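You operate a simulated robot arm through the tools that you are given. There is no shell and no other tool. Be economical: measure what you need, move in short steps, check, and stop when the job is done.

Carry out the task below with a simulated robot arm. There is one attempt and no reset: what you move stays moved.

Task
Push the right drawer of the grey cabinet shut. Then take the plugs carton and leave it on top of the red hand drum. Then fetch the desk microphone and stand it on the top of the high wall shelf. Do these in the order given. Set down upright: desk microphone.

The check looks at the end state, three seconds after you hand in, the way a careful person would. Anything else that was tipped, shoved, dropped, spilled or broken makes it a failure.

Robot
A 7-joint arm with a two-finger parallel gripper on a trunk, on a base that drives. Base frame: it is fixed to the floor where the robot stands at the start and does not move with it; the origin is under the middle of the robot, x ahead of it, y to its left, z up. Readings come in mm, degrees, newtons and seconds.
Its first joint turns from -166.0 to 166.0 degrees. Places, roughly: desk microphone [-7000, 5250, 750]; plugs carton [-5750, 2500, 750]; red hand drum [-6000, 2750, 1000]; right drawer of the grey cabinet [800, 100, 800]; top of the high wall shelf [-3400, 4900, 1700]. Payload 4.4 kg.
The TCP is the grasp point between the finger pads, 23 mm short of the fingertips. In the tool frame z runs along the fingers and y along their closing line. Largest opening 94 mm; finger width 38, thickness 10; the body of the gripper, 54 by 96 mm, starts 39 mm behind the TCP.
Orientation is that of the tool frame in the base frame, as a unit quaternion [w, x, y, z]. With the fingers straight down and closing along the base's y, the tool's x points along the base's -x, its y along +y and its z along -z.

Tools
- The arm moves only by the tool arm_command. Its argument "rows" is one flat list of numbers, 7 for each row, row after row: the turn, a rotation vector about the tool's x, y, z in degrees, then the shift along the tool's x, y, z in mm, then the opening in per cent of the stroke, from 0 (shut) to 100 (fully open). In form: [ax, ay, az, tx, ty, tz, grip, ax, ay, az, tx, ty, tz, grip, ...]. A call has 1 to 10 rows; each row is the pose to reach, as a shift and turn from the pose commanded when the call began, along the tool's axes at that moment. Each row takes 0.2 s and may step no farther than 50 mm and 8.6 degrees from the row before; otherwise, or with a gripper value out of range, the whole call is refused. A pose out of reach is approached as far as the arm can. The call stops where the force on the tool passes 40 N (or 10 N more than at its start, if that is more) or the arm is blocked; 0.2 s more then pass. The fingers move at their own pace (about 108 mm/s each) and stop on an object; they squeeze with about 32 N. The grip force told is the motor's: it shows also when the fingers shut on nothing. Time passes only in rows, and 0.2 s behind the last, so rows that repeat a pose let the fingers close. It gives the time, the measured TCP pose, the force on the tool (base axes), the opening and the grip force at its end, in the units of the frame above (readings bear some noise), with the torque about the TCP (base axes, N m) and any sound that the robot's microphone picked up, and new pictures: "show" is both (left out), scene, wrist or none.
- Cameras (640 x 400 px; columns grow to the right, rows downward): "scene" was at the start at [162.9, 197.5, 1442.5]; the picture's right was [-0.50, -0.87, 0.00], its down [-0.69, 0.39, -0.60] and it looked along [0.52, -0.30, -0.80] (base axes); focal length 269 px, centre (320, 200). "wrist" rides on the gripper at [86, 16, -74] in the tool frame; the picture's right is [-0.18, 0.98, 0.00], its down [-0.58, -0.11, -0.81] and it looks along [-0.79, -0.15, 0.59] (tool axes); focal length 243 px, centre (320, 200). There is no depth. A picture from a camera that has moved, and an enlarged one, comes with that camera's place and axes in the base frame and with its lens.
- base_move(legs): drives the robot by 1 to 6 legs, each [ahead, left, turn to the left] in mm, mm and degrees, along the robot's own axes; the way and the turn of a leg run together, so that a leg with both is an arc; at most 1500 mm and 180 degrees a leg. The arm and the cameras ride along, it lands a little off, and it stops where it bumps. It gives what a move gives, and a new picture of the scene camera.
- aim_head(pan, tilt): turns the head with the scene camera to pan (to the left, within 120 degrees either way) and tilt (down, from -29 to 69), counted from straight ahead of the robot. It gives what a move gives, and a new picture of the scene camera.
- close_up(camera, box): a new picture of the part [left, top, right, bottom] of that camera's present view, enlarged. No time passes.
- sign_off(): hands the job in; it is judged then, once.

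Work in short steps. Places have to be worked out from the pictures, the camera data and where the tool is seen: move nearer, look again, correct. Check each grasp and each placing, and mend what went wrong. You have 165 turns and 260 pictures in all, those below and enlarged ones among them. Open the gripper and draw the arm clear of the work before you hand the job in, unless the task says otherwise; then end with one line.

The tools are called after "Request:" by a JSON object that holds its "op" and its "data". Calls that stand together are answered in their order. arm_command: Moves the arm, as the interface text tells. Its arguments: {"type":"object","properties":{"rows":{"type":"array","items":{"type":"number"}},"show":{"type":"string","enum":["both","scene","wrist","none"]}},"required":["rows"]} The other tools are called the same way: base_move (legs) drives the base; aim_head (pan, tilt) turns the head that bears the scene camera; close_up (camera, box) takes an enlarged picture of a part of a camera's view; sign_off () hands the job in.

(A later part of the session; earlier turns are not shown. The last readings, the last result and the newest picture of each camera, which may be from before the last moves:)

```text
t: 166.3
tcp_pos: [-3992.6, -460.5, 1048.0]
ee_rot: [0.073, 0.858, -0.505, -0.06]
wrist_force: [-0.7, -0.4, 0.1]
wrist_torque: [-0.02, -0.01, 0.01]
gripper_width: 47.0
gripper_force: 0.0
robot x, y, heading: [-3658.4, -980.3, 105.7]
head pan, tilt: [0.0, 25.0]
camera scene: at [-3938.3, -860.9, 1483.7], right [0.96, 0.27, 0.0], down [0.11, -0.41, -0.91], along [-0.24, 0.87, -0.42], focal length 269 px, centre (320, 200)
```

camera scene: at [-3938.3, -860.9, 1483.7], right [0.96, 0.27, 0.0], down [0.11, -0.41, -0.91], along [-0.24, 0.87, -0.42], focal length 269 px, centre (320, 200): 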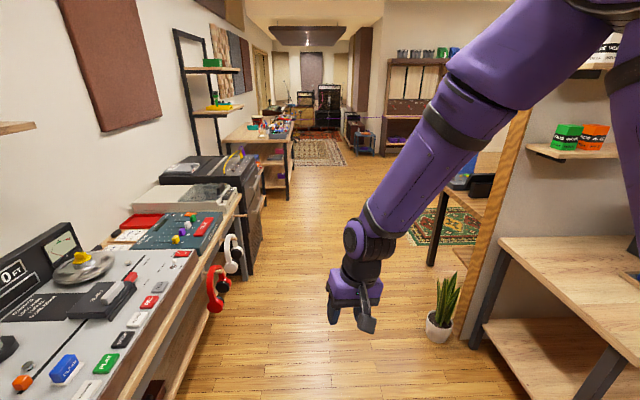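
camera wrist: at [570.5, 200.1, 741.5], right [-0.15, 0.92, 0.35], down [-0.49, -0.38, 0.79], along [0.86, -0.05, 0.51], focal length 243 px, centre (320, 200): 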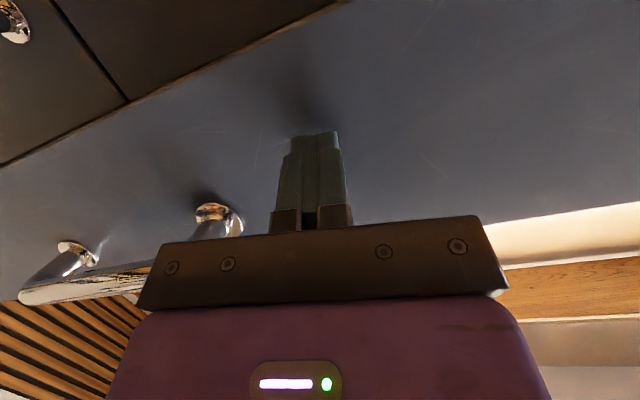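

The gap is wide enough (rack at u≈-4.5 m, plant edge at ≈-3.37 m). I align to u≈-3.9 m and drive through toward the table.

Request:
{"op": "base_move", "data": {"legs": [[0, 0, 1.3], [300, 110, 0], [1400, 0, 0]]}}

```text
t: 175.4
tcp_pos: [-4640.9, 1122.4, 1048.3]
ee_rot: [0.073, 0.87, -0.484, -0.058]
wrist_force: [0.1, -0.1, 0.1]
wrist_torque: [0.0, 0.0, 0.01]
gripper_width: 47.1
gripper_force: 0.1
robot x, y, heading: [-4280.7, 623.2, 108.4]
head pan, tilt: [0.0, 25.0]
camera scene: at [-4566.4, 725.7, 1483.7], right [0.95, 0.32, 0.0], down [0.13, -0.4, -0.91], along [-0.29, 0.86, -0.42], focal length 269 px, centre (320, 200)
```

scene: 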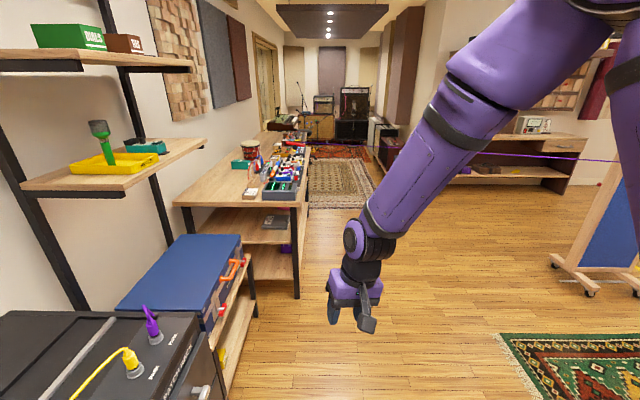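

Through the gap; table's near front corner is about u=-4.37 m, v=3.52 m. I drive on up to v≈3.4 m.

Request:
{"op": "base_move", "data": {"legs": [[0, 0, -1.4], [1450, 0, 0]]}}

Request:
{"op": "aim_head", "data": {"pan": 35, "tilt": 30}}

```text
t: 183.1
tcp_pos: [-5058.8, 2546.1, 1047.7]
ee_rot: [0.072, 0.863, -0.496, -0.059]
wrist_force: [0.2, 0.0, 0.2]
wrist_torque: [-0.03, -0.01, 0.06]
gripper_width: 46.9
gripper_force: 0.1
robot x, y, heading: [-4716.2, 2032.3, 107.1]
head pan, tilt: [0.0, 25.0]
camera scene: at [-4995.7, 2147.3, 1483.7], right [0.96, 0.29, 0.0], down [0.12, -0.4, -0.91], along [-0.26, 0.87, -0.42], focal length 269 px, centre (320, 200)
```

scene: 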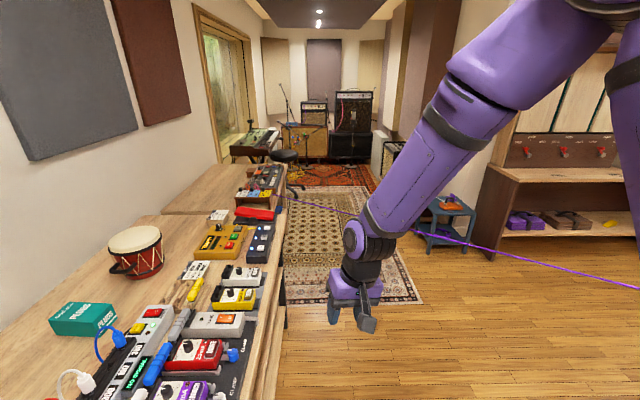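

```text
t: 184.1
tcp_pos: [-5059.7, 2546.5, 1047.6]
ee_rot: [0.072, 0.863, -0.496, -0.059]
wrist_force: [0.1, 0.0, 0.3]
wrist_torque: [0.03, 0.01, -0.01]
gripper_width: 47.1
gripper_force: 0.1
robot x, y, heading: [-4715.5, 2032.2, 107.0]
head pan, tilt: [35.0, 30.0]
camera scene: at [-5040.1, 2115.0, 1475.8], right [0.62, 0.79, 0.0], down [0.39, -0.31, -0.87], along [-0.68, 0.54, -0.5], focal length 269 px, centre (320, 200)
```

scene: 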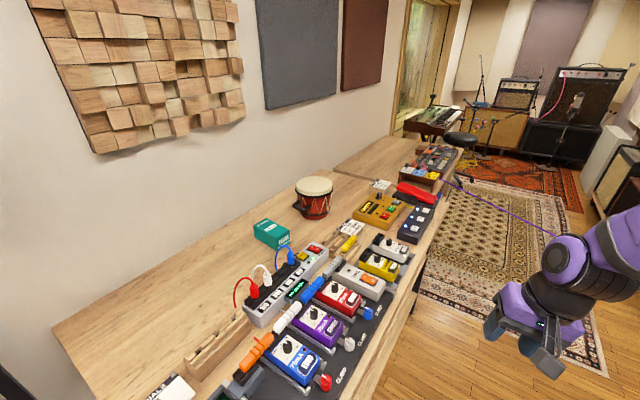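

The teal PLUGS carton sits near (-5868, 2515), the drum centre near (-5960, 2800) with its top at about z 900. I drive up a bit before swinging the arm left over the table.

Request:
{"op": "base_move", "data": {"legs": [[400, 20, 0]]}}

Request:
{"op": "close_up", "data": {"camera": "scene", "box": [100, 130, 420, 330]}}

```text
t: 186.6
tcp_pos: [-5193.7, 2923.9, 1046.5]
ee_rot: [0.073, 0.863, -0.497, -0.059]
wrist_force: [0.7, -0.8, -0.1]
wrist_torque: [0.01, -0.01, -0.01]
gripper_width: 47.0
gripper_force: 0.1
robot x, y, heading: [-4849.5, 2409.4, 106.8]
head pan, tilt: [35.0, 30.0]
camera scene: at [-5175.3, 2492.3, 1475.8], right [0.62, 0.79, 0.0], down [0.39, -0.31, -0.87], along [-0.68, 0.53, -0.5], focal length 269 px, centre (320, 200)
```

scene: 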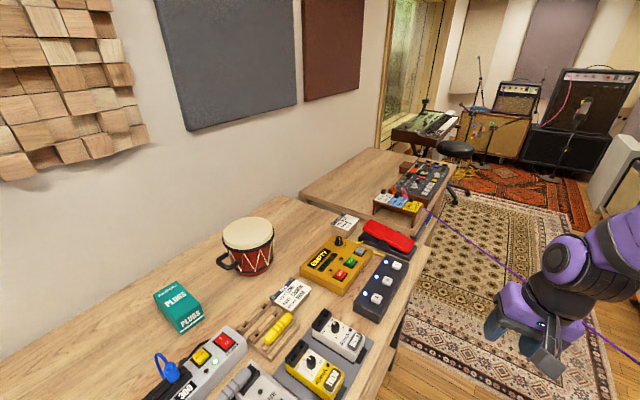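

```text
2.00 times, centred on (260, 230) of scene
camera zoom: at [-5175.3, 2492.3, 1475.8], right [0.62, 0.79, 0.0], down [0.39, -0.31, -0.87], along [-0.68, 0.53, -0.5], focal length 538 px, centre (440, 140)
```

zoom: 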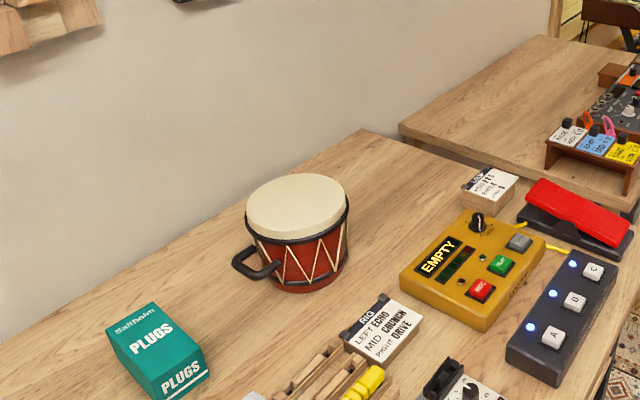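

Positions triangulate to: carton top centre ≈(-5810, 2490, 855), drum top ≈(-5856, 2731, 957). First I straighten the tool to point exactly down.

Request:
{"op": "arm_command", "data": {"rows": [5.3, 0.85, 0, 0, 0, 0, 50, 10.6, 1.7, 0, 0, 0, 0, 50], "show": "none"}}

```text
t: 187.2
tcp_pos: [-5194.3, 2925.0, 1046.3]
ee_rot: [-0.001, 0.866, -0.499, 0.001]
wrist_force: [0.2, -0.1, 0.0]
wrist_torque: [-0.03, 0.03, 0.01]
gripper_width: 46.8
gripper_force: 0.0
robot x, y, heading: [-4853.1, 2411.9, 107.1]
head pan, tilt: [35.0, 30.0]
```

Now swing the arm left in an arc about the robot's axis, over the table's end, in two calls.

Request:
{"op": "arm_command", "data": {"rows": [0, 0, -4.56, 5, 48.7, 0, 50, 0, 0, -9.12, 13.9, 96.8, 0, 50, 0, 0, -13.68, 26.5, 144.1, 0, 50, 0, 0, -18.24, 42.9, 190.3, 0, 50, 0, 0, -22.8, 62.9, 234.9, 0, 50, 0, 0, -27.36, 86.4, 277.9, 0, 50, 0, 0, -31.92, 113.2, 318.8, 0, 50, 0, 0, -36.48, 143.2, 357.5, 0, 50], "show": "scene"}}

Request:
{"op": "arm_command", "data": {"rows": [0, 0, -4.56, 5, 48.7, 0, 50, 0, 0, -9.12, 13.9, 96.8, 0, 50, 0, 0, -13.68, 26.5, 144.1, 0, 50, 0, 0, -18.24, 42.9, 190.3, 0, 50, 0, 0, -22.8, 62.9, 234.9, 0, 50, 0, 0, -27.36, 86.4, 277.9, 0, 50, 0, 0, -31.92, 113.2, 318.8, 0, 50, 0, 0, -36.48, 143.2, 357.5, 0, 50], "show": "both"}}

```text
t: 189.0
tcp_pos: [-5429.8, 2624.4, 1045.8]
ee_rot: [0.001, 0.979, -0.202, 0.001]
wrist_force: [0.1, 0.6, 0.1]
wrist_torque: [-0.05, 0.03, -0.01]
gripper_width: 47.1
gripper_force: 0.1
robot x, y, heading: [-4850.1, 2410.1, 107.1]
head pan, tilt: [35.0, 30.0]
camera scene: at [-5175.0, 2492.9, 1475.8], right [0.62, 0.79, 0.0], down [0.39, -0.31, -0.87], along [-0.68, 0.53, -0.5], focal length 269 px, centre (320, 200)
```

scene: 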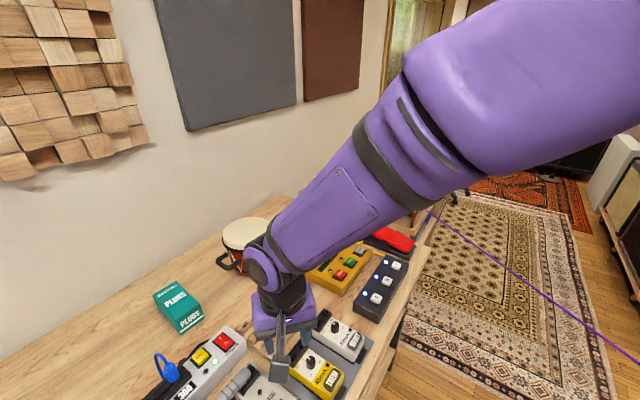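

```text
t: 190.8
tcp_pos: [-5494.0, 2333.1, 1037.7]
ee_rot: [-0.001, 0.999, 0.037, 0.004]
wrist_force: [0.8, -2.7, -1.1]
wrist_torque: [0.16, 0.12, -0.03]
gripper_width: 46.8
gripper_force: 0.1
robot x, y, heading: [-4849.9, 2409.8, 107.1]
head pan, tilt: [35.0, 30.0]
stopped in row 8: the arm was blocked; the commanded pose is now the measured one
camera scene: at [-5177.3, 2486.7, 1470.0], right [0.57, 0.82, 0.0], down [0.46, -0.31, -0.83], along [-0.69, 0.47, -0.55], focal length 269 px, centre (320, 200)
camera wrist: at [-5408.1, 2323.3, 1115.0], right [-0.11, -0.99, 0.0], down [-0.6, 0.06, 0.8], along [-0.8, 0.09, -0.6], focal length 243 px, centre (320, 200)
```

scene: 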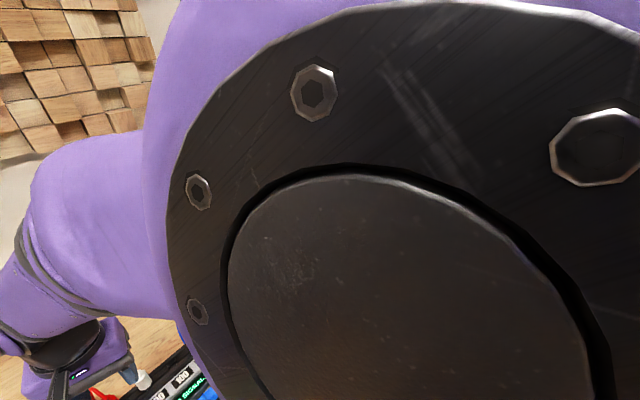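
wrist: 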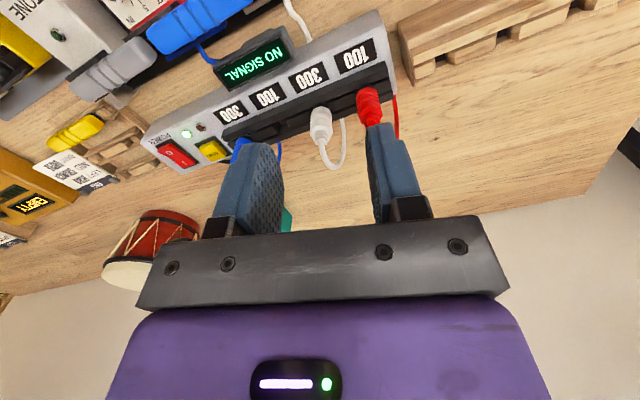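

The elbow touched the head mast, so the arm can't reach that far left. I swing it back and survey my own base's rear (to know its footprint near the cord).

Request:
{"op": "arm_command", "data": {"rows": [0, 0, 4.3, 0, -49, 0, 50, 0, 0, 8.6, 1, -97, 0, 50, 0, 0, 12.9, 8, -145, 0, 50, 0, 0, 17.2, 18, -192, 0, 50, 0, 0, 21.5, 32, -239, 0, 50, 0, 0, 25.8, 50, -284, 0, 50, 0, 0, 30.1, 72, -327, 0, 50], "show": "none"}}

Request:
{"op": "aim_head", "data": {"pan": 119, "tilt": 65}}

Request:
{"op": "aim_head", "data": {"pan": -119, "tilt": 55}}

```text
t: 192.4
tcp_pos: [-5446.4, 2666.4, 1043.9]
ee_rot: [-0.002, 0.974, -0.226, 0.003]
wrist_force: [-0.2, -0.9, 0.5]
wrist_torque: [0.05, 0.0, -0.01]
gripper_width: 47.0
gripper_force: 0.1
robot x, y, heading: [-4846.6, 2407.9, 107.0]
head pan, tilt: [35.0, 30.0]
```

```text
t: 194.0
tcp_pos: [-5446.8, 2666.6, 1042.7]
ee_rot: [-0.002, 0.974, -0.225, 0.003]
wrist_force: [0.7, -0.4, -0.1]
wrist_torque: [0.0, 0.02, 0.02]
gripper_width: 46.8
gripper_force: 0.1
robot x, y, heading: [-4848.5, 2403.6, 107.0]
head pan, tilt: [119.0, 65.0]
camera scene: at [-5146.4, 2393.0, 1428.1], right [-0.72, 0.7, 0.0], down [0.63, 0.65, -0.42], along [-0.29, -0.3, -0.91], focal length 269 px, centre (320, 200)
```

scene: 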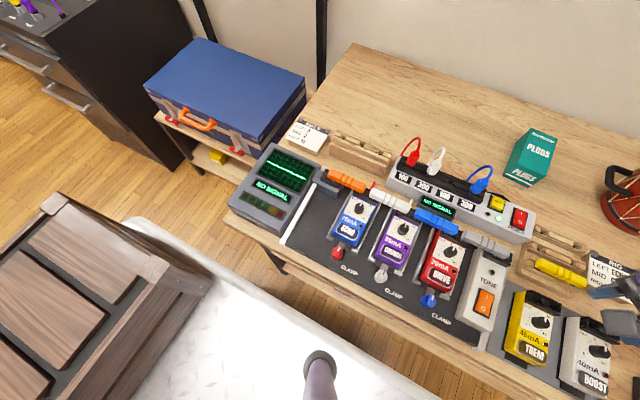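

```text
t: 197.4
tcp_pos: [-5447.1, 2665.1, 1043.2]
ee_rot: [-0.002, 0.974, -0.225, 0.003]
wrist_force: [0.9, -0.4, -0.5]
wrist_torque: [0.0, -0.02, -0.01]
gripper_width: 46.9
gripper_force: 0.0
robot x, y, heading: [-4849.2, 2410.2, 106.8]
head pan, tilt: [-119.0, 55.0]
camera scene: at [-5033.7, 2421.5, 1439.7], right [-0.21, -0.98, 0.0], down [-0.8, 0.17, -0.57], along [0.56, -0.12, -0.82], focal length 269 px, centre (320, 200)
```

scene: 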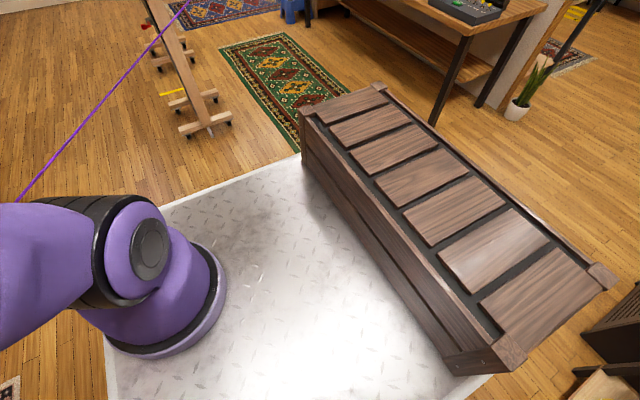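

Now I know my footprint: about ±270 mm wide, +330 ahead and −390 behind. Facing the table squarely at u≈-3.96 m, v≈3.98 m keeps me clear of the cord and puts both carton and drum ~870–900 mm away. First I swing the arm back toward the front while raising it.

Request:
{"op": "arm_command", "data": {"rows": [0, 0, 4.2, -0.5, -47.7, -10, 50, 0, 0, 8.4, 2.4, -95.3, -20, 50, 0, 0, 12.6, 8.8, -142.6, -30, 50, 0, 0, 16.8, 18.6, -189.2, -40, 50, 0, 0, 21, 31.9, -235.1, -50, 50, 0, 0, 25.2, 48.5, -279.8, -60, 50, 0, 0, 29.4, 68.2, -323.2, -70, 50, 0, 0, 33.6, 91.2, -365, -80, 50, 0, 0, 37.8, 117.1, -405, -90, 50, 0, 0, 42, 145.9, -443, -100, 50], "show": "none"}}

Request:
{"op": "aim_head", "data": {"pan": 0, "tilt": 35}}

Request:
{"op": "base_move", "data": {"legs": [[80, -135, 0], [0, 0, 90]]}}

```text
t: 199.6
tcp_pos: [-5125.0, 3001.2, 1145.1]
ee_rot: [-0.003, 0.829, -0.559, 0.003]
wrist_force: [-0.7, -0.3, -0.2]
wrist_torque: [-0.01, -0.07, 0.01]
gripper_width: 47.0
gripper_force: 0.1
robot x, y, heading: [-4849.1, 2408.1, 107.0]
head pan, tilt: [-119.0, 55.0]
```

```text
t: 201.6
tcp_pos: [-5123.9, 3000.9, 1145.6]
ee_rot: [-0.004, 0.829, -0.56, 0.002]
wrist_force: [0.2, 0.9, -0.8]
wrist_torque: [-0.04, 0.0, 0.03]
gripper_width: 46.9
gripper_force: 0.1
robot x, y, heading: [-4846.1, 2409.8, 106.9]
head pan, tilt: [0.0, 35.0]
camera scene: at [-5129.7, 2520.9, 1468.0], right [0.96, 0.29, 0.0], down [0.17, -0.55, -0.82], along [-0.24, 0.78, -0.57], focal length 269 px, centre (320, 200)
```

scene: 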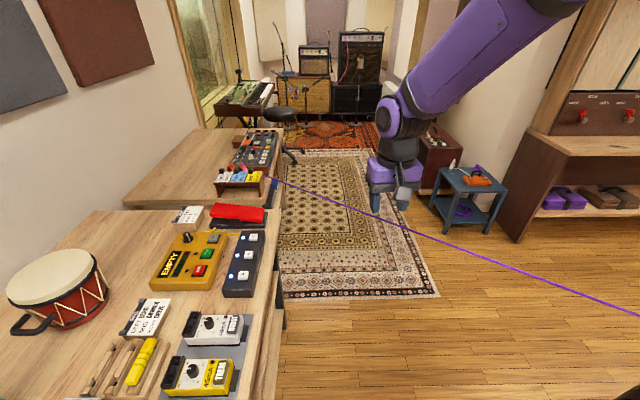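

```text
t: 206.8
tcp_pos: [-5329.8, 2250.5, 1145.9]
ee_rot: [-0.005, 0.982, 0.191, -0.001]
wrist_force: [-0.7, -0.1, 0.0]
wrist_torque: [-0.01, 0.0, 0.0]
gripper_width: 47.1
gripper_force: 0.1
robot x, y, heading: [-4738.8, 2526.5, -163.0]
head pan, tilt: [0.0, 35.0]
camera scene: at [-4852.4, 2245.2, 1468.0], right [-0.29, 0.96, 0.0], down [0.55, 0.17, -0.82], along [-0.78, -0.24, -0.57], focal length 269 px, centre (320, 200)
```

scene: 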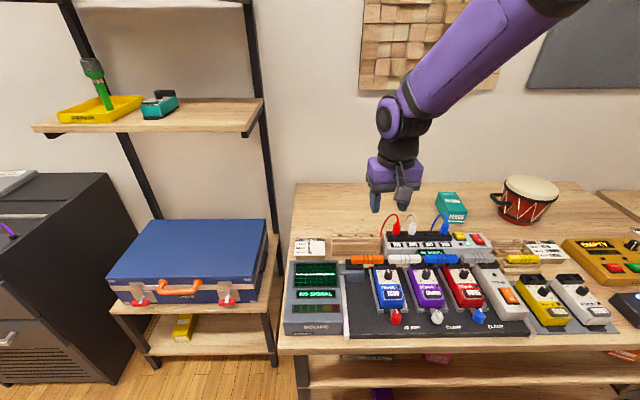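

I now face the table squarely. Carton top triangulates to (-5817, 2490, 858), drum top to (-5840, 2725, 962). I move 160 ahead and 180 to the right.

Request:
{"op": "base_move", "data": {"legs": [[0, -180, 0], [155, 0, 0]]}}

```text
t: 209.3
tcp_pos: [-5525.0, 2376.3, 1145.7]
ee_rot: [-0.004, 0.982, 0.19, -0.001]
wrist_force: [0.4, 0.5, -0.5]
wrist_torque: [0.05, 0.01, -0.01]
gripper_width: 47.3
gripper_force: 0.0
robot x, y, heading: [-4937.6, 2654.7, -163.1]
head pan, tilt: [0.0, 35.0]
camera scene: at [-5048.1, 2372.5, 1468.0], right [-0.29, 0.96, 0.0], down [0.55, 0.17, -0.82], along [-0.78, -0.24, -0.57], focal length 269 px, centre (320, 200)
```

scene: 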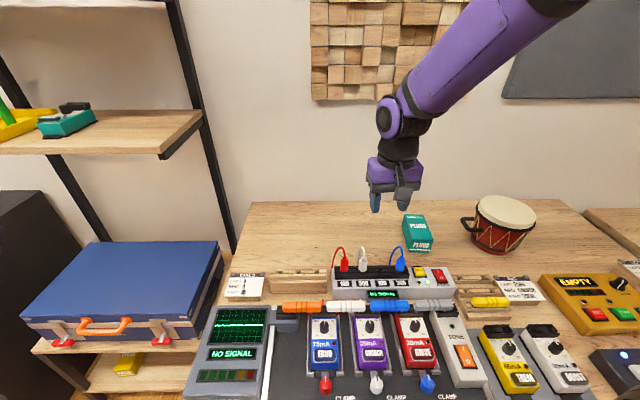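

I shift sideways to line up with the carton and open the gripper fully, then look through the wrist camera.

Request:
{"op": "arm_command", "data": {"rows": [0, 0, 0, 0, -45, 0, 100, 0, 0, 0, 0, -90, 0, 100, 0, 0, 0, 0, -135, 0, 100, 0, 0, 0, 0, -180, 0, 100, 0, 0, 0, 0, -215, 0, 100]}}

```text
t: 210.5
tcp_pos: [-5605.8, 2577.4, 1145.4]
ee_rot: [-0.004, 0.981, 0.192, 0.0]
wrist_force: [0.1, 0.2, 0.6]
wrist_torque: [0.02, 0.0, 0.02]
gripper_width: 94.2
gripper_force: 0.0
robot x, y, heading: [-4936.9, 2654.3, -163.2]
head pan, tilt: [0.0, 35.0]
camera scene: at [-5047.8, 2372.1, 1467.9], right [-0.29, 0.96, 0.0], down [0.55, 0.17, -0.82], along [-0.78, -0.24, -0.57], focal length 269 px, centre (320, 200)
camera wrist: at [-5518.9, 2595.3, 1221.1], right [0.2, -0.98, -0.01], down [-0.58, -0.12, 0.81], along [-0.79, -0.15, -0.59], focal length 243 px, centre (320, 200)
```

scene: 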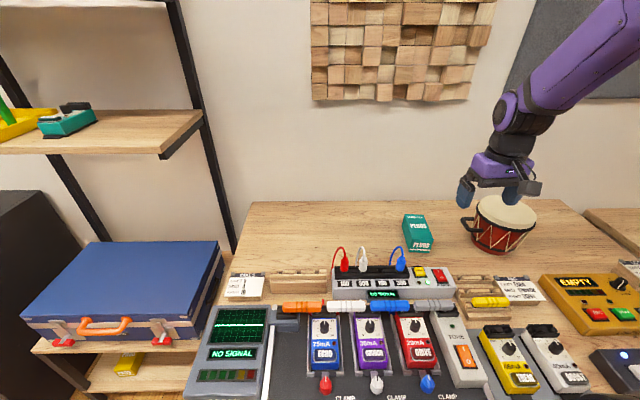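
wrist: 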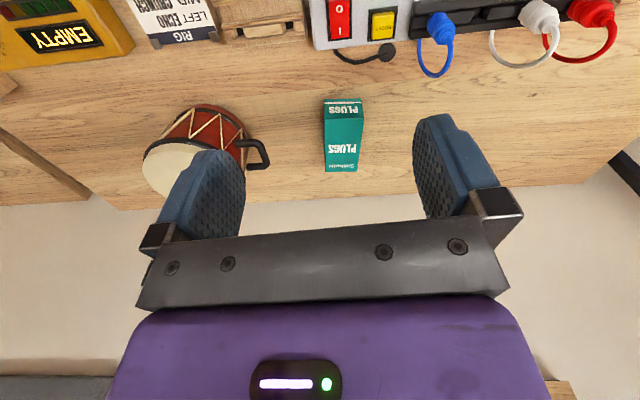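

The wrist view puts the carton's top centre at (-5820, 2492), about 64 wide × 130 deep × 60 high on a table at z≈798. I move above it with a 6° twist, then lower part-way.

Request:
{"op": "arm_command", "data": {"rows": [0, 0, 2, -46.5, 0, 0, 100, 0, 0, 4, -93, -1, 0, 100, 0, 0, 6, -139, -1.5, 0, 100, 0, 0, 6, -186, -2, 0, 100, 0, 0, 6, -232, -2.3, 0, 100, 0, 0, 6, -232, -2.3, 45, 100, 0, 0, 6, -232, -2.3, 90, 100, 0, 0, 6, -232, -2.3, 135, 100, 0, 0, 6, -232, -2.3, 180, 100]}}

```text
t: 212.5
tcp_pos: [-5823.0, 2492.6, 969.0]
ee_rot: [-0.004, 0.99, 0.138, -0.002]
wrist_force: [0.0, 0.1, -0.5]
wrist_torque: [-0.03, 0.0, 0.02]
gripper_width: 94.2
gripper_force: 0.2
robot x, y, heading: [-4935.2, 2649.1, -163.3]
head pan, tilt: [0.0, 35.0]
camera scene: at [-5047.5, 2372.6, 1468.1], right [-0.29, 0.96, 0.0], down [0.55, 0.17, -0.82], along [-0.78, -0.24, -0.57], focal length 269 px, centre (320, 200)
camera wrist: at [-5735.7, 2501.2, 1043.5], right [0.09, -1.0, -0.01], down [-0.59, -0.06, 0.81], along [-0.81, -0.07, -0.59], focal length 243 px, centre (320, 200)
```

scene: 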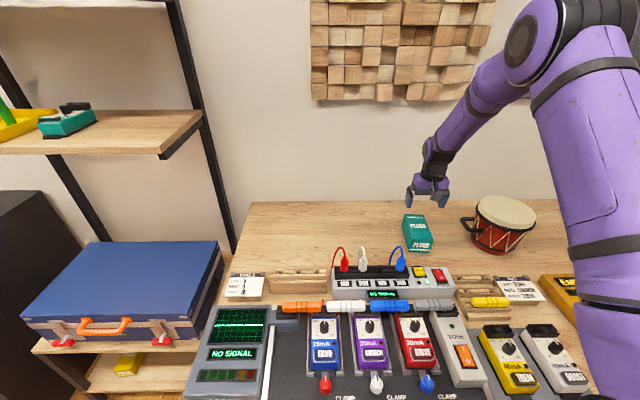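
wrist: 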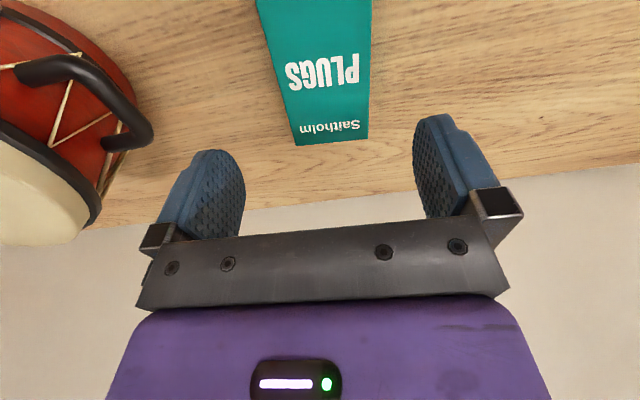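

Alignment over the carton is good (≈73 mm wide, gap ~10 mm each side). I descend to TCP z≈838 and close.

Request:
{"op": "arm_command", "data": {"rows": [0, 0, 2, 0, 1, 30, 100, 0, 0, 2, 0, 1, 60, 100, 0, 0, 2, 0, 1, 90, 100, 0, 0, 2, 0, 1, 110, 100, 0, 0, 2, 0, 1, 129, 100]}}

```text
t: 213.7
tcp_pos: [-5822.8, 2494.9, 837.6]
ee_rot: [-0.004, 0.993, 0.122, -0.001]
wrist_force: [-0.3, 0.2, 0.5]
wrist_torque: [0.0, 0.01, 0.01]
gripper_width: 93.9
gripper_force: 0.0
robot x, y, heading: [-4934.9, 2648.3, -163.2]
head pan, tilt: [0.0, 35.0]
camera scene: at [-5047.9, 2372.5, 1468.0], right [-0.29, 0.96, 0.0], down [0.55, 0.17, -0.82], along [-0.78, -0.24, -0.57], focal length 269 px, centre (320, 200)
camera wrist: at [-5735.8, 2499.1, 914.1], right [0.06, -1.0, -0.01], down [-0.59, -0.04, 0.81], along [-0.81, -0.04, -0.59], focal length 243 px, centre (320, 200)
```

scene: 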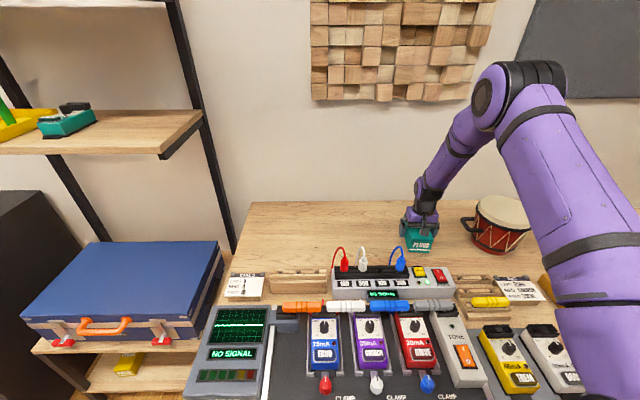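
wrist: 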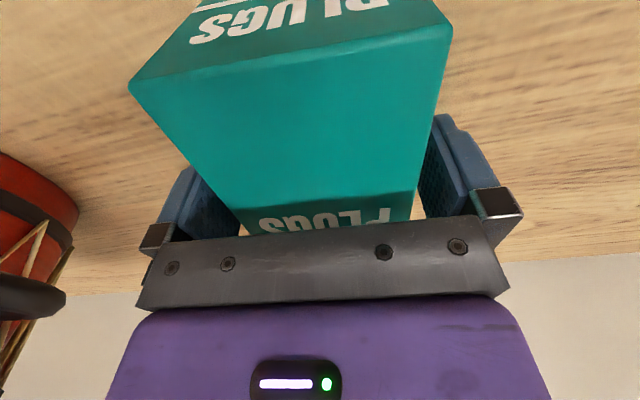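

The carton is between the fingers; I close and wait.

Request:
{"op": "arm_command", "data": {"rows": [0, 0, 0, 0, 0, 0, 30, 0, 0, 0, 0, 0, 0, 30, 0, 0, 0, 0, 0, 0, 30, 0, 0, 0, 0, 0, -20, 30], "show": "none"}}

Request:
{"op": "arm_command", "data": {"rows": [0, 0, 0, 0, 0, -40, 30, 0, 0, 0, 0, 0, -80, 30, 0, 0, 0, 0, 0, -120, 30, 0, 0, 0, 0, 0, -160, 30, 0, 0, 0, 0, 0, -200, 30]}}

```text
t: 214.7
tcp_pos: [-5823.5, 2491.5, 858.4]
ee_rot: [-0.004, 0.993, 0.12, 0.0]
wrist_force: [-0.2, 0.6, -1.9]
wrist_torque: [0.03, 0.04, 0.02]
gripper_width: 69.7
gripper_force: 32.1
robot x, y, heading: [-4937.1, 2649.5, -163.1]
head pan, tilt: [0.0, 35.0]
```

```text
t: 215.9
tcp_pos: [-5824.5, 2492.3, 1058.3]
ee_rot: [-0.005, 0.993, 0.121, -0.001]
wrist_force: [-0.4, -0.2, -3.5]
wrist_torque: [0.03, -0.02, -0.02]
gripper_width: 69.6
gripper_force: 31.7
robot x, y, heading: [-4934.2, 2652.8, -163.2]
head pan, tilt: [0.0, 35.0]
camera scene: at [-5048.7, 2372.4, 1467.9], right [-0.29, 0.96, 0.0], down [0.55, 0.17, -0.82], along [-0.78, -0.24, -0.57], focal length 269 px, centre (320, 200)
camera wrist: at [-5736.5, 2498.1, 1133.5], right [0.06, -1.0, -0.01], down [-0.59, -0.04, 0.81], along [-0.81, -0.04, -0.59], focal length 243 px, centre (320, 200)
```

scene: 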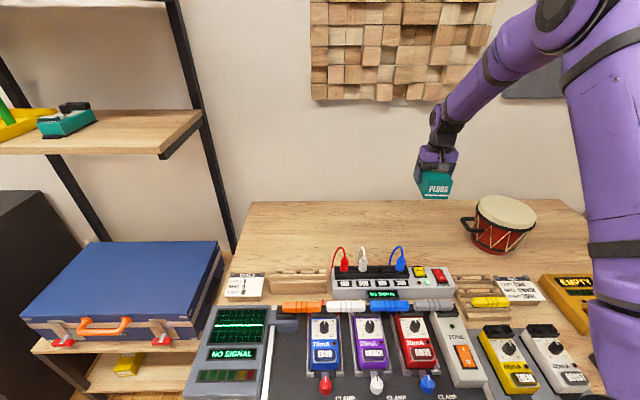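
wrist: 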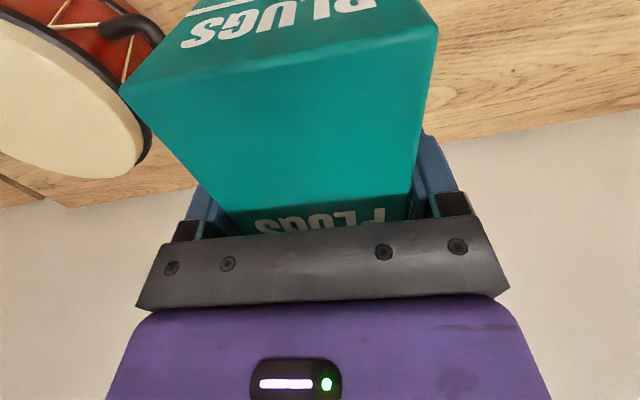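

Carton is held firmly. I carry it sideways over the drum, whose top centre I put at (-5853, 2731, 960).

Request:
{"op": "arm_command", "data": {"rows": [0, 0, 0, 6, -48, -10, 30, 0, 0, 0, 12, -96, -20, 30, 0, 0, 0, 18, -144, -20, 30, 0, 0, 0, 24, -192, -20, 30, 0, 0, 0, 29, -239, -20, 30]}}

```text
t: 217.1
tcp_pos: [-5852.5, 2729.3, 1081.0]
ee_rot: [-0.004, 0.992, 0.123, 0.0]
wrist_force: [0.6, -1.9, -1.6]
wrist_torque: [0.07, -0.03, 0.01]
gripper_width: 70.0
gripper_force: 31.7
robot x, y, heading: [-4932.4, 2652.4, -163.0]
head pan, tilt: [0.0, 35.0]
camera scene: at [-5047.9, 2371.7, 1467.9], right [-0.29, 0.96, 0.0], down [0.55, 0.17, -0.82], along [-0.78, -0.24, -0.57], focal length 269 px, centre (320, 200)
camera wrist: at [-5764.2, 2734.9, 1156.5], right [0.06, -1.0, -0.01], down [-0.59, -0.04, 0.81], along [-0.81, -0.04, -0.59], focal length 243 px, centre (320, 200)
```

scene: 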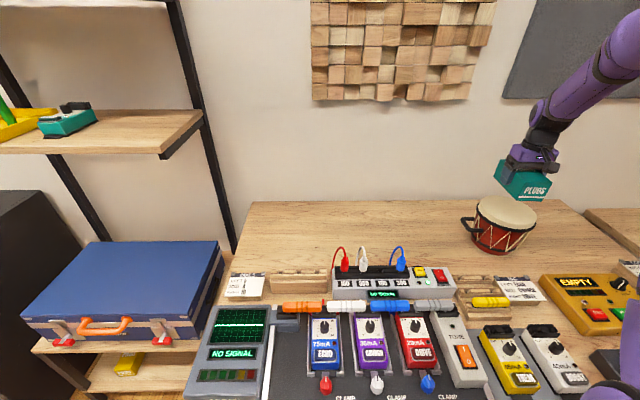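
wrist: 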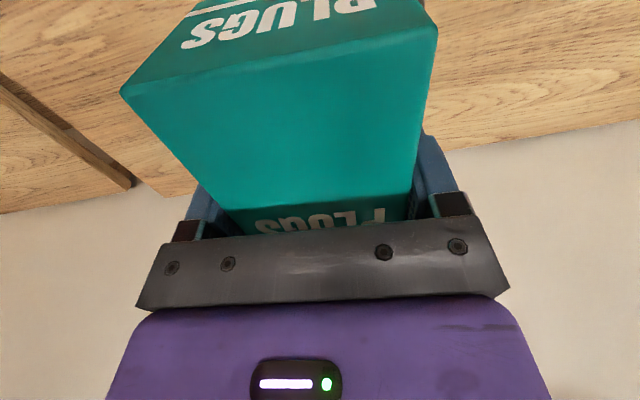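

The carton is over the drum's centre as projected. I lower toward contact, gently.

Request:
{"op": "arm_command", "data": {"rows": [0, 0, 0, 0, 0, 25, 30, 0, 0, 0, 0, 0, 45, 30, 0, 0, 0, 0, 0, 60, 30, 0, 0, 0, 0, 0, 68, 30], "show": "scene"}}

Request:
{"op": "close_up", "data": {"camera": "scene", "box": [440, 130, 600, 270]}}

```text
t: 218.1
tcp_pos: [-5851.1, 2731.0, 1012.6]
ee_rot: [-0.005, 0.993, 0.121, -0.001]
wrist_force: [-0.4, 0.3, -2.3]
wrist_torque: [-0.01, -0.01, -0.01]
gripper_width: 69.6
gripper_force: 31.3
robot x, y, heading: [-4935.8, 2652.4, -163.2]
head pan, tilt: [0.0, 35.0]
camera scene: at [-5048.1, 2372.5, 1468.0], right [-0.29, 0.96, 0.0], down [0.55, 0.17, -0.82], along [-0.78, -0.24, -0.57], focal length 269 px, centre (320, 200)
```

scene: 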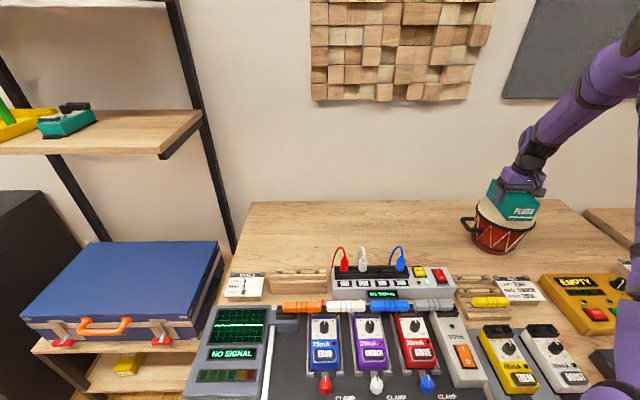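

```text
2.86 times, centred on (520, 200) of scene
camera zoom: at [-5048.1, 2372.5, 1468.0], right [-0.29, 0.96, 0.0], down [0.55, 0.17, -0.82], along [-0.78, -0.24, -0.57], focal length 768 px, centre (-251, 200)
```

zoom: 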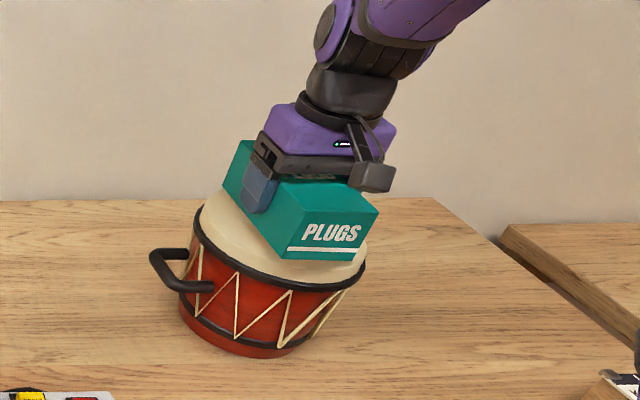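

It's about 10 mm above the drumhead and ~12 mm too far right/front; I nudge it toward the centre and lower to touch.

Request:
{"op": "arm_command", "data": {"rows": [0, 0, 0, -7, 12, 0, 30, 0, 0, 0, -7, 12, 5, 30, 0, 0, 0, -7, 12, 9, 30, 0, 0, 0, -7, 12, 11, 30], "show": "none"}}

Request:
{"op": "close_up", "data": {"camera": "scene", "box": [440, 130, 600, 270]}}

```text
t: 219.1
tcp_pos: [-5856.2, 2719.2, 999.5]
ee_rot: [-0.003, 0.993, 0.121, 0.0]
wrist_force: [-0.3, -0.9, -2.4]
wrist_torque: [0.0, 0.02, 0.0]
gripper_width: 69.8
gripper_force: 32.2
robot x, y, heading: [-4935.2, 2654.0, -163.3]
head pan, tilt: [0.0, 35.0]
```

```text
2.86 times, centred on (520, 200) of scene
camera zoom: at [-5048.2, 2372.5, 1468.0], right [-0.29, 0.96, 0.0], down [0.55, 0.17, -0.82], along [-0.78, -0.24, -0.57], focal length 768 px, centre (-251, 200)
```

zoom: 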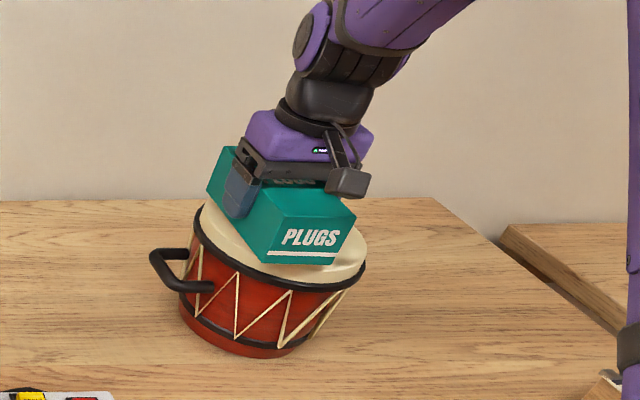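

Well centred now; lowering in 2–3 mm steps until the load comes off.

Request:
{"op": "arm_command", "data": {"rows": [0, 0, 0, 0, -3, 2, 30, 0, 0, 0, 0, -3, 4, 30, 0, 0, 0, 0, -3, 6, 30], "show": "none"}}

Request:
{"op": "arm_command", "data": {"rows": [0, 0, 0, 0, 0, 2, 30, 0, 0, 0, 0, 0, 4, 30], "show": "none"}}

```text
t: 219.9
tcp_pos: [-5856.3, 2722.0, 993.9]
ee_rot: [-0.004, 0.993, 0.121, 0.0]
wrist_force: [0.2, 0.4, -2.6]
wrist_torque: [0.02, 0.02, 0.01]
gripper_width: 70.0
gripper_force: 32.2
robot x, y, heading: [-4935.4, 2652.0, -163.2]
head pan, tilt: [0.0, 35.0]
```

```text
t: 220.5
tcp_pos: [-5856.4, 2721.0, 989.9]
ee_rot: [-0.005, 0.993, 0.121, -0.001]
wrist_force: [0.8, -0.3, -1.6]
wrist_torque: [0.01, 0.01, -0.03]
gripper_width: 69.8
gripper_force: 32.2
robot x, y, heading: [-4935.2, 2653.6, -163.2]
head pan, tilt: [0.0, 35.0]
```

Request:
{"op": "arm_command", "data": {"rows": [0, 0, 0, 0, 0, 2, 30, 0, 0, 0, 0, 0, 4, 30], "show": "none"}}

Request:
{"op": "close_up", "data": {"camera": "scene", "box": [440, 130, 600, 270]}}

```text
t: 221.1
tcp_pos: [-5856.0, 2720.7, 988.5]
ee_rot: [-0.004, 0.993, 0.121, -0.002]
wrist_force: [1.3, 0.0, 13.7]
wrist_torque: [-0.36, -0.52, 0.05]
gripper_width: 70.0
gripper_force: 31.9
robot x, y, heading: [-4934.2, 2653.2, -163.2]
head pan, tilt: [0.0, 35.0]
```

```text
2.86 times, centred on (520, 200) of scene
camera zoom: at [-5047.5, 2372.5, 1468.0], right [-0.29, 0.96, 0.0], down [0.55, 0.17, -0.82], along [-0.78, -0.24, -0.57], focal length 768 px, centre (-251, 200)
```

zoom: 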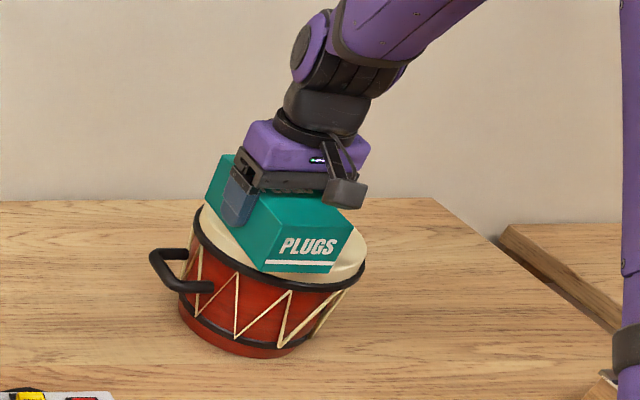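

It touches (≈14 N, felt at the front-left corner). I lift 5 mm, shift ~10 mm back and 8 mm right, and set down again.

Request:
{"op": "arm_command", "data": {"rows": [0, 0, 0, 0, 0, -7, 30, 0, 0, 0, -10.4, -7.6, -7, 30, 0, 0, 0, -10.4, -7.6, -3, 30, 0, 0, 0, -10.4, -7.6, -1, 30], "show": "none"}}

Request:
{"op": "arm_command", "data": {"rows": [0, 0, 0, 0, 0, 1, 30, 0, 0, 0, 0, 0, 1, 30], "show": "none"}}

Request:
{"op": "close_up", "data": {"camera": "scene", "box": [440, 130, 600, 270]}}

```text
t: 222.1
tcp_pos: [-5868.4, 2726.5, 988.1]
ee_rot: [-0.004, 0.993, 0.121, -0.002]
wrist_force: [1.1, 1.6, 3.7]
wrist_torque: [-0.13, -0.08, 0.1]
gripper_width: 69.9
gripper_force: 32.1
robot x, y, heading: [-4933.8, 2652.7, -163.2]
head pan, tilt: [0.0, 35.0]
```

```text
t: 222.7
tcp_pos: [-5866.9, 2726.3, 989.7]
ee_rot: [-0.005, 0.993, 0.12, -0.002]
wrist_force: [-1.1, 0.4, 20.9]
wrist_torque: [-0.45, -0.84, -0.01]
gripper_width: 70.0
gripper_force: 31.8
robot x, y, heading: [-4934.2, 2653.5, -163.2]
head pan, tilt: [0.0, 35.0]
```

```text
2.86 times, centred on (520, 200) of scene
camera zoom: at [-5047.3, 2372.5, 1468.1], right [-0.29, 0.96, 0.0], down [0.55, 0.17, -0.82], along [-0.78, -0.24, -0.57], focal length 768 px, centre (-251, 200)
```

zoom: 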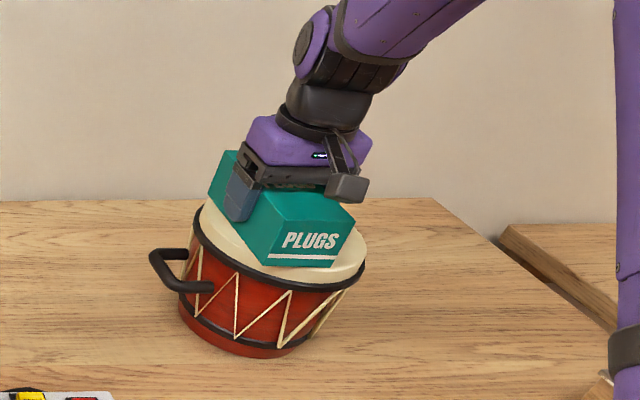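

Seated; I release and rise straight up.

Request:
{"op": "arm_command", "data": {"rows": [0, 0, 0, 0, 0, -1, 60, 0, 0, 0, 0, 0, -1, 95, 0, 0, 0, 0, 0, -1, 95, 0, 0, 0, 0, 0, -25, 95, 0, 0, 0, 0, 0, -60, 95, 0, 0, 0, 0, 0, -105, 95, 0, 0, 0, 0, 0, -150, 95]}}

Request:
{"op": "close_up", "data": {"camera": "scene", "box": [440, 130, 600, 270]}}

```text
t: 224.3
tcp_pos: [-5865.6, 2723.0, 1135.6]
ee_rot: [-0.004, 0.993, 0.12, 0.0]
wrist_force: [-0.1, 0.4, -1.0]
wrist_torque: [0.0, -0.03, 0.01]
gripper_width: 89.3
gripper_force: 0.0
robot x, y, heading: [-4937.0, 2650.8, -163.1]
head pan, tilt: [0.0, 35.0]
camera scene: at [-5048.7, 2372.6, 1468.0], right [-0.29, 0.96, 0.0], down [0.55, 0.17, -0.82], along [-0.78, -0.24, -0.57], focal length 269 px, centre (320, 200)
camera wrist: at [-5778.4, 2728.3, 1211.8], right [0.06, -1.0, -0.01], down [-0.59, -0.04, 0.81], along [-0.81, -0.04, -0.59], focal length 243 px, centre (320, 200)
```

scene: 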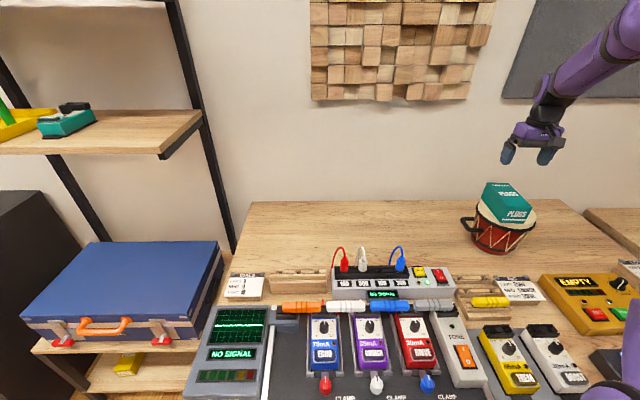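
wrist: 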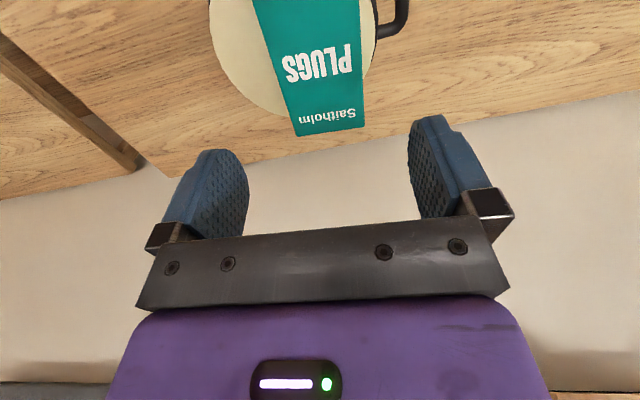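

```text
2.86 times, centred on (520, 200) of scene
camera zoom: at [-5048.7, 2372.6, 1468.0], right [-0.29, 0.96, 0.0], down [0.55, 0.17, -0.82], along [-0.78, -0.24, -0.57], focal length 768 px, centre (-251, 200)
```

zoom: 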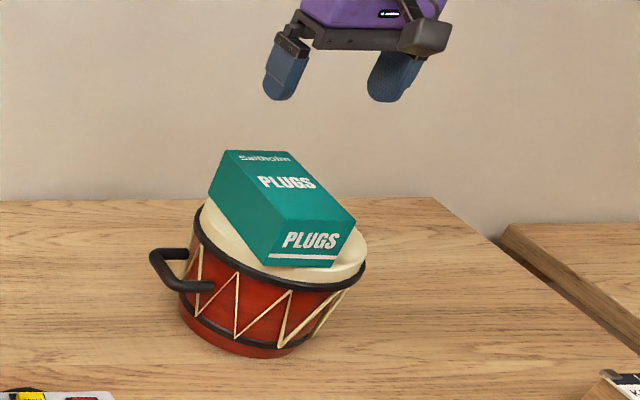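

The carton rests stably on the drum. I draw the arm back toward the robot's front centre.

Request:
{"op": "arm_command", "data": {"rows": [0, 0, 0, 45, 0, -10, 50, 0, 0, 0, 90, 0, -20, 50, 0, 0, 0, 135, 0, -20, 50, 0, 0, 0, 180, 10, -20, 50, 0, 0, 0, 220, 35, -20, 50, 0, 0, 0, 245, 75, -20, 50, 0, 0, 0, 250, 123, -20, 50, 0, 0, 0, 250, 172, -20, 50, 0, 0, 0, 250, 221, -20, 50, 0, 0, 0, 250, 270, -20, 50], "show": "none"}}

Request:
{"op": "arm_command", "data": {"rows": [0, 0, 0, 0, 45, 0, 50, 0, 0, 0, 0, 90, 0, 50, 0, 0, 0, 0, 120, 0, 50], "show": "none"}}

Request:
{"op": "base_move", "data": {"legs": [[-155, 0, 0], [0, 180, 0], [0, 0, -90]]}}

```text
t: 226.5
tcp_pos: [-5559.1, 2525.4, 1155.7]
ee_rot: [-0.003, 0.993, 0.121, -0.001]
wrist_force: [1.0, 0.2, 0.0]
wrist_torque: [-0.04, -0.01, 0.03]
gripper_width: 47.0
gripper_force: 0.0
robot x, y, heading: [-4931.3, 2652.2, -162.8]
head pan, tilt: [0.0, 35.0]
```

```text
t: 227.3
tcp_pos: [-5531.1, 2407.5, 1153.4]
ee_rot: [-0.004, 0.993, 0.121, 0.0]
wrist_force: [-0.1, 0.7, -0.3]
wrist_torque: [-0.02, 0.01, -0.01]
gripper_width: 47.1
gripper_force: 0.0
robot x, y, heading: [-4933.0, 2652.7, -163.1]
head pan, tilt: [0.0, 35.0]
```

```text
t: 233.6
tcp_pos: [-4980.6, 3119.4, 1153.9]
ee_rot: [-0.004, 0.789, -0.614, 0.003]
wrist_force: [-0.3, 1.4, -0.7]
wrist_torque: [0.05, -0.03, 0.0]
gripper_width: 47.0
gripper_force: 0.0
robot x, y, heading: [-4729.6, 2525.9, 107.1]
head pan, tilt: [0.0, 35.0]
camera scene: at [-5014.1, 2634.5, 1468.0], right [0.96, 0.29, 0.0], down [0.17, -0.55, -0.82], along [-0.24, 0.78, -0.57], focal length 269 px, centre (320, 200)
```

scene: 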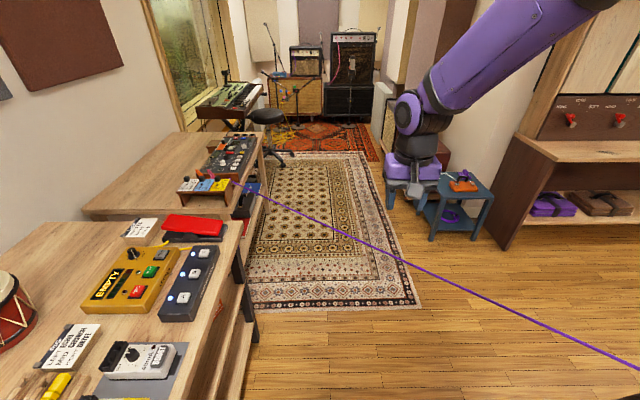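

I reverse back through the gap in stages.

Request:
{"op": "base_move", "data": {"legs": [[-1450, 70, 0]]}}

Request:
{"op": "base_move", "data": {"legs": [[-1100, 0, 0], [-1100, 0, 0]]}}

```text
t: 240.9
tcp_pos: [-4612.3, 1696.3, 1153.6]
ee_rot: [-0.003, 0.794, -0.607, 0.002]
wrist_force: [0.7, 0.2, 0.6]
wrist_torque: [0.03, 0.0, -0.03]
gripper_width: 47.4
gripper_force: 0.1
robot x, y, heading: [-4356.6, 1106.5, 108.3]
head pan, tilt: [0.0, 35.0]
camera scene: at [-4638.0, 1210.5, 1468.0], right [0.95, 0.31, 0.0], down [0.18, -0.54, -0.82], along [-0.26, 0.78, -0.57], focal length 269 px, centre (320, 200)
```

scene: 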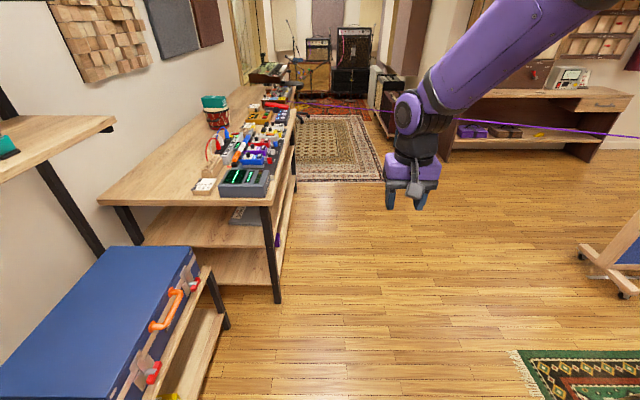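

```text
t: 251.7
tcp_pos: [-3945.6, -387.8, 1153.1]
ee_rot: [-0.003, 0.787, -0.617, 0.002]
wrist_force: [-0.7, -0.1, 0.5]
wrist_torque: [-0.01, 0.03, -0.02]
gripper_width: 47.1
gripper_force: 0.1
robot x, y, heading: [-3699.8, -982.1, 106.7]
head pan, tilt: [0.0, 35.0]
camera scene: at [-3982.7, -872.4, 1468.0], right [0.96, 0.29, 0.0], down [0.17, -0.55, -0.82], along [-0.24, 0.78, -0.57], focal length 269 px, centre (320, 200)
```

scene: 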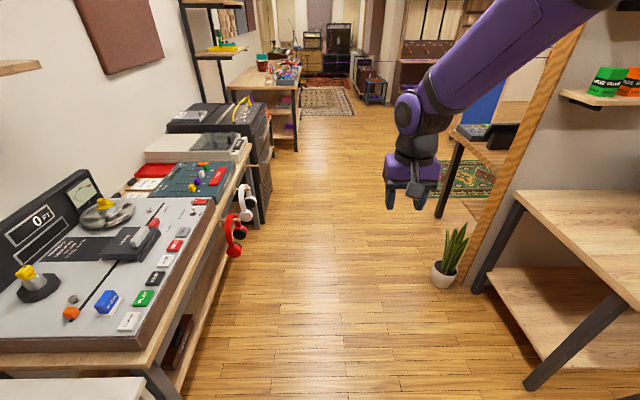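

I back a little further and strafe right along the start room, keeping the heading.

Request:
{"op": "base_move", "data": {"legs": [[-280, 0, 0], [0, -1450, 0], [0, -1450, 0], [0, -1000, 0]]}}

```text
t: 272.2
tcp_pos: [-37.4, 402.4, 1152.0]
ee_rot: [-0.003, 0.776, -0.631, 0.001]
wrist_force: [0.2, 0.1, 0.5]
wrist_torque: [-0.01, 0.0, 0.0]
gripper_width: 47.1
gripper_force: 0.1
robot x, y, heading: [181.2, -204.5, 104.6]
head pan, tilt: [0.0, 35.0]
camera scene: at [-92.2, -81.5, 1468.0], right [0.97, 0.25, 0.0], down [0.15, -0.56, -0.82], along [-0.21, 0.79, -0.57], focal length 269 px, centre (320, 200)
```

scene: 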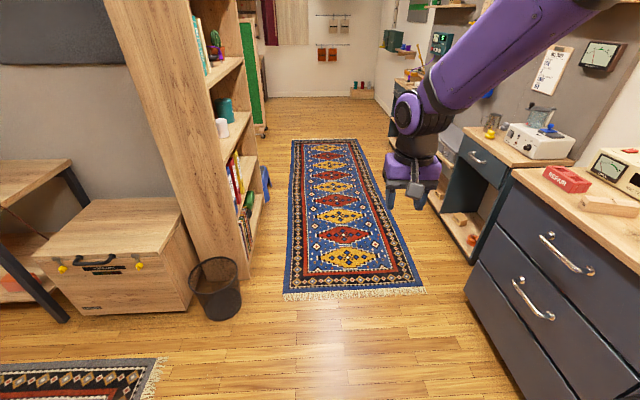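

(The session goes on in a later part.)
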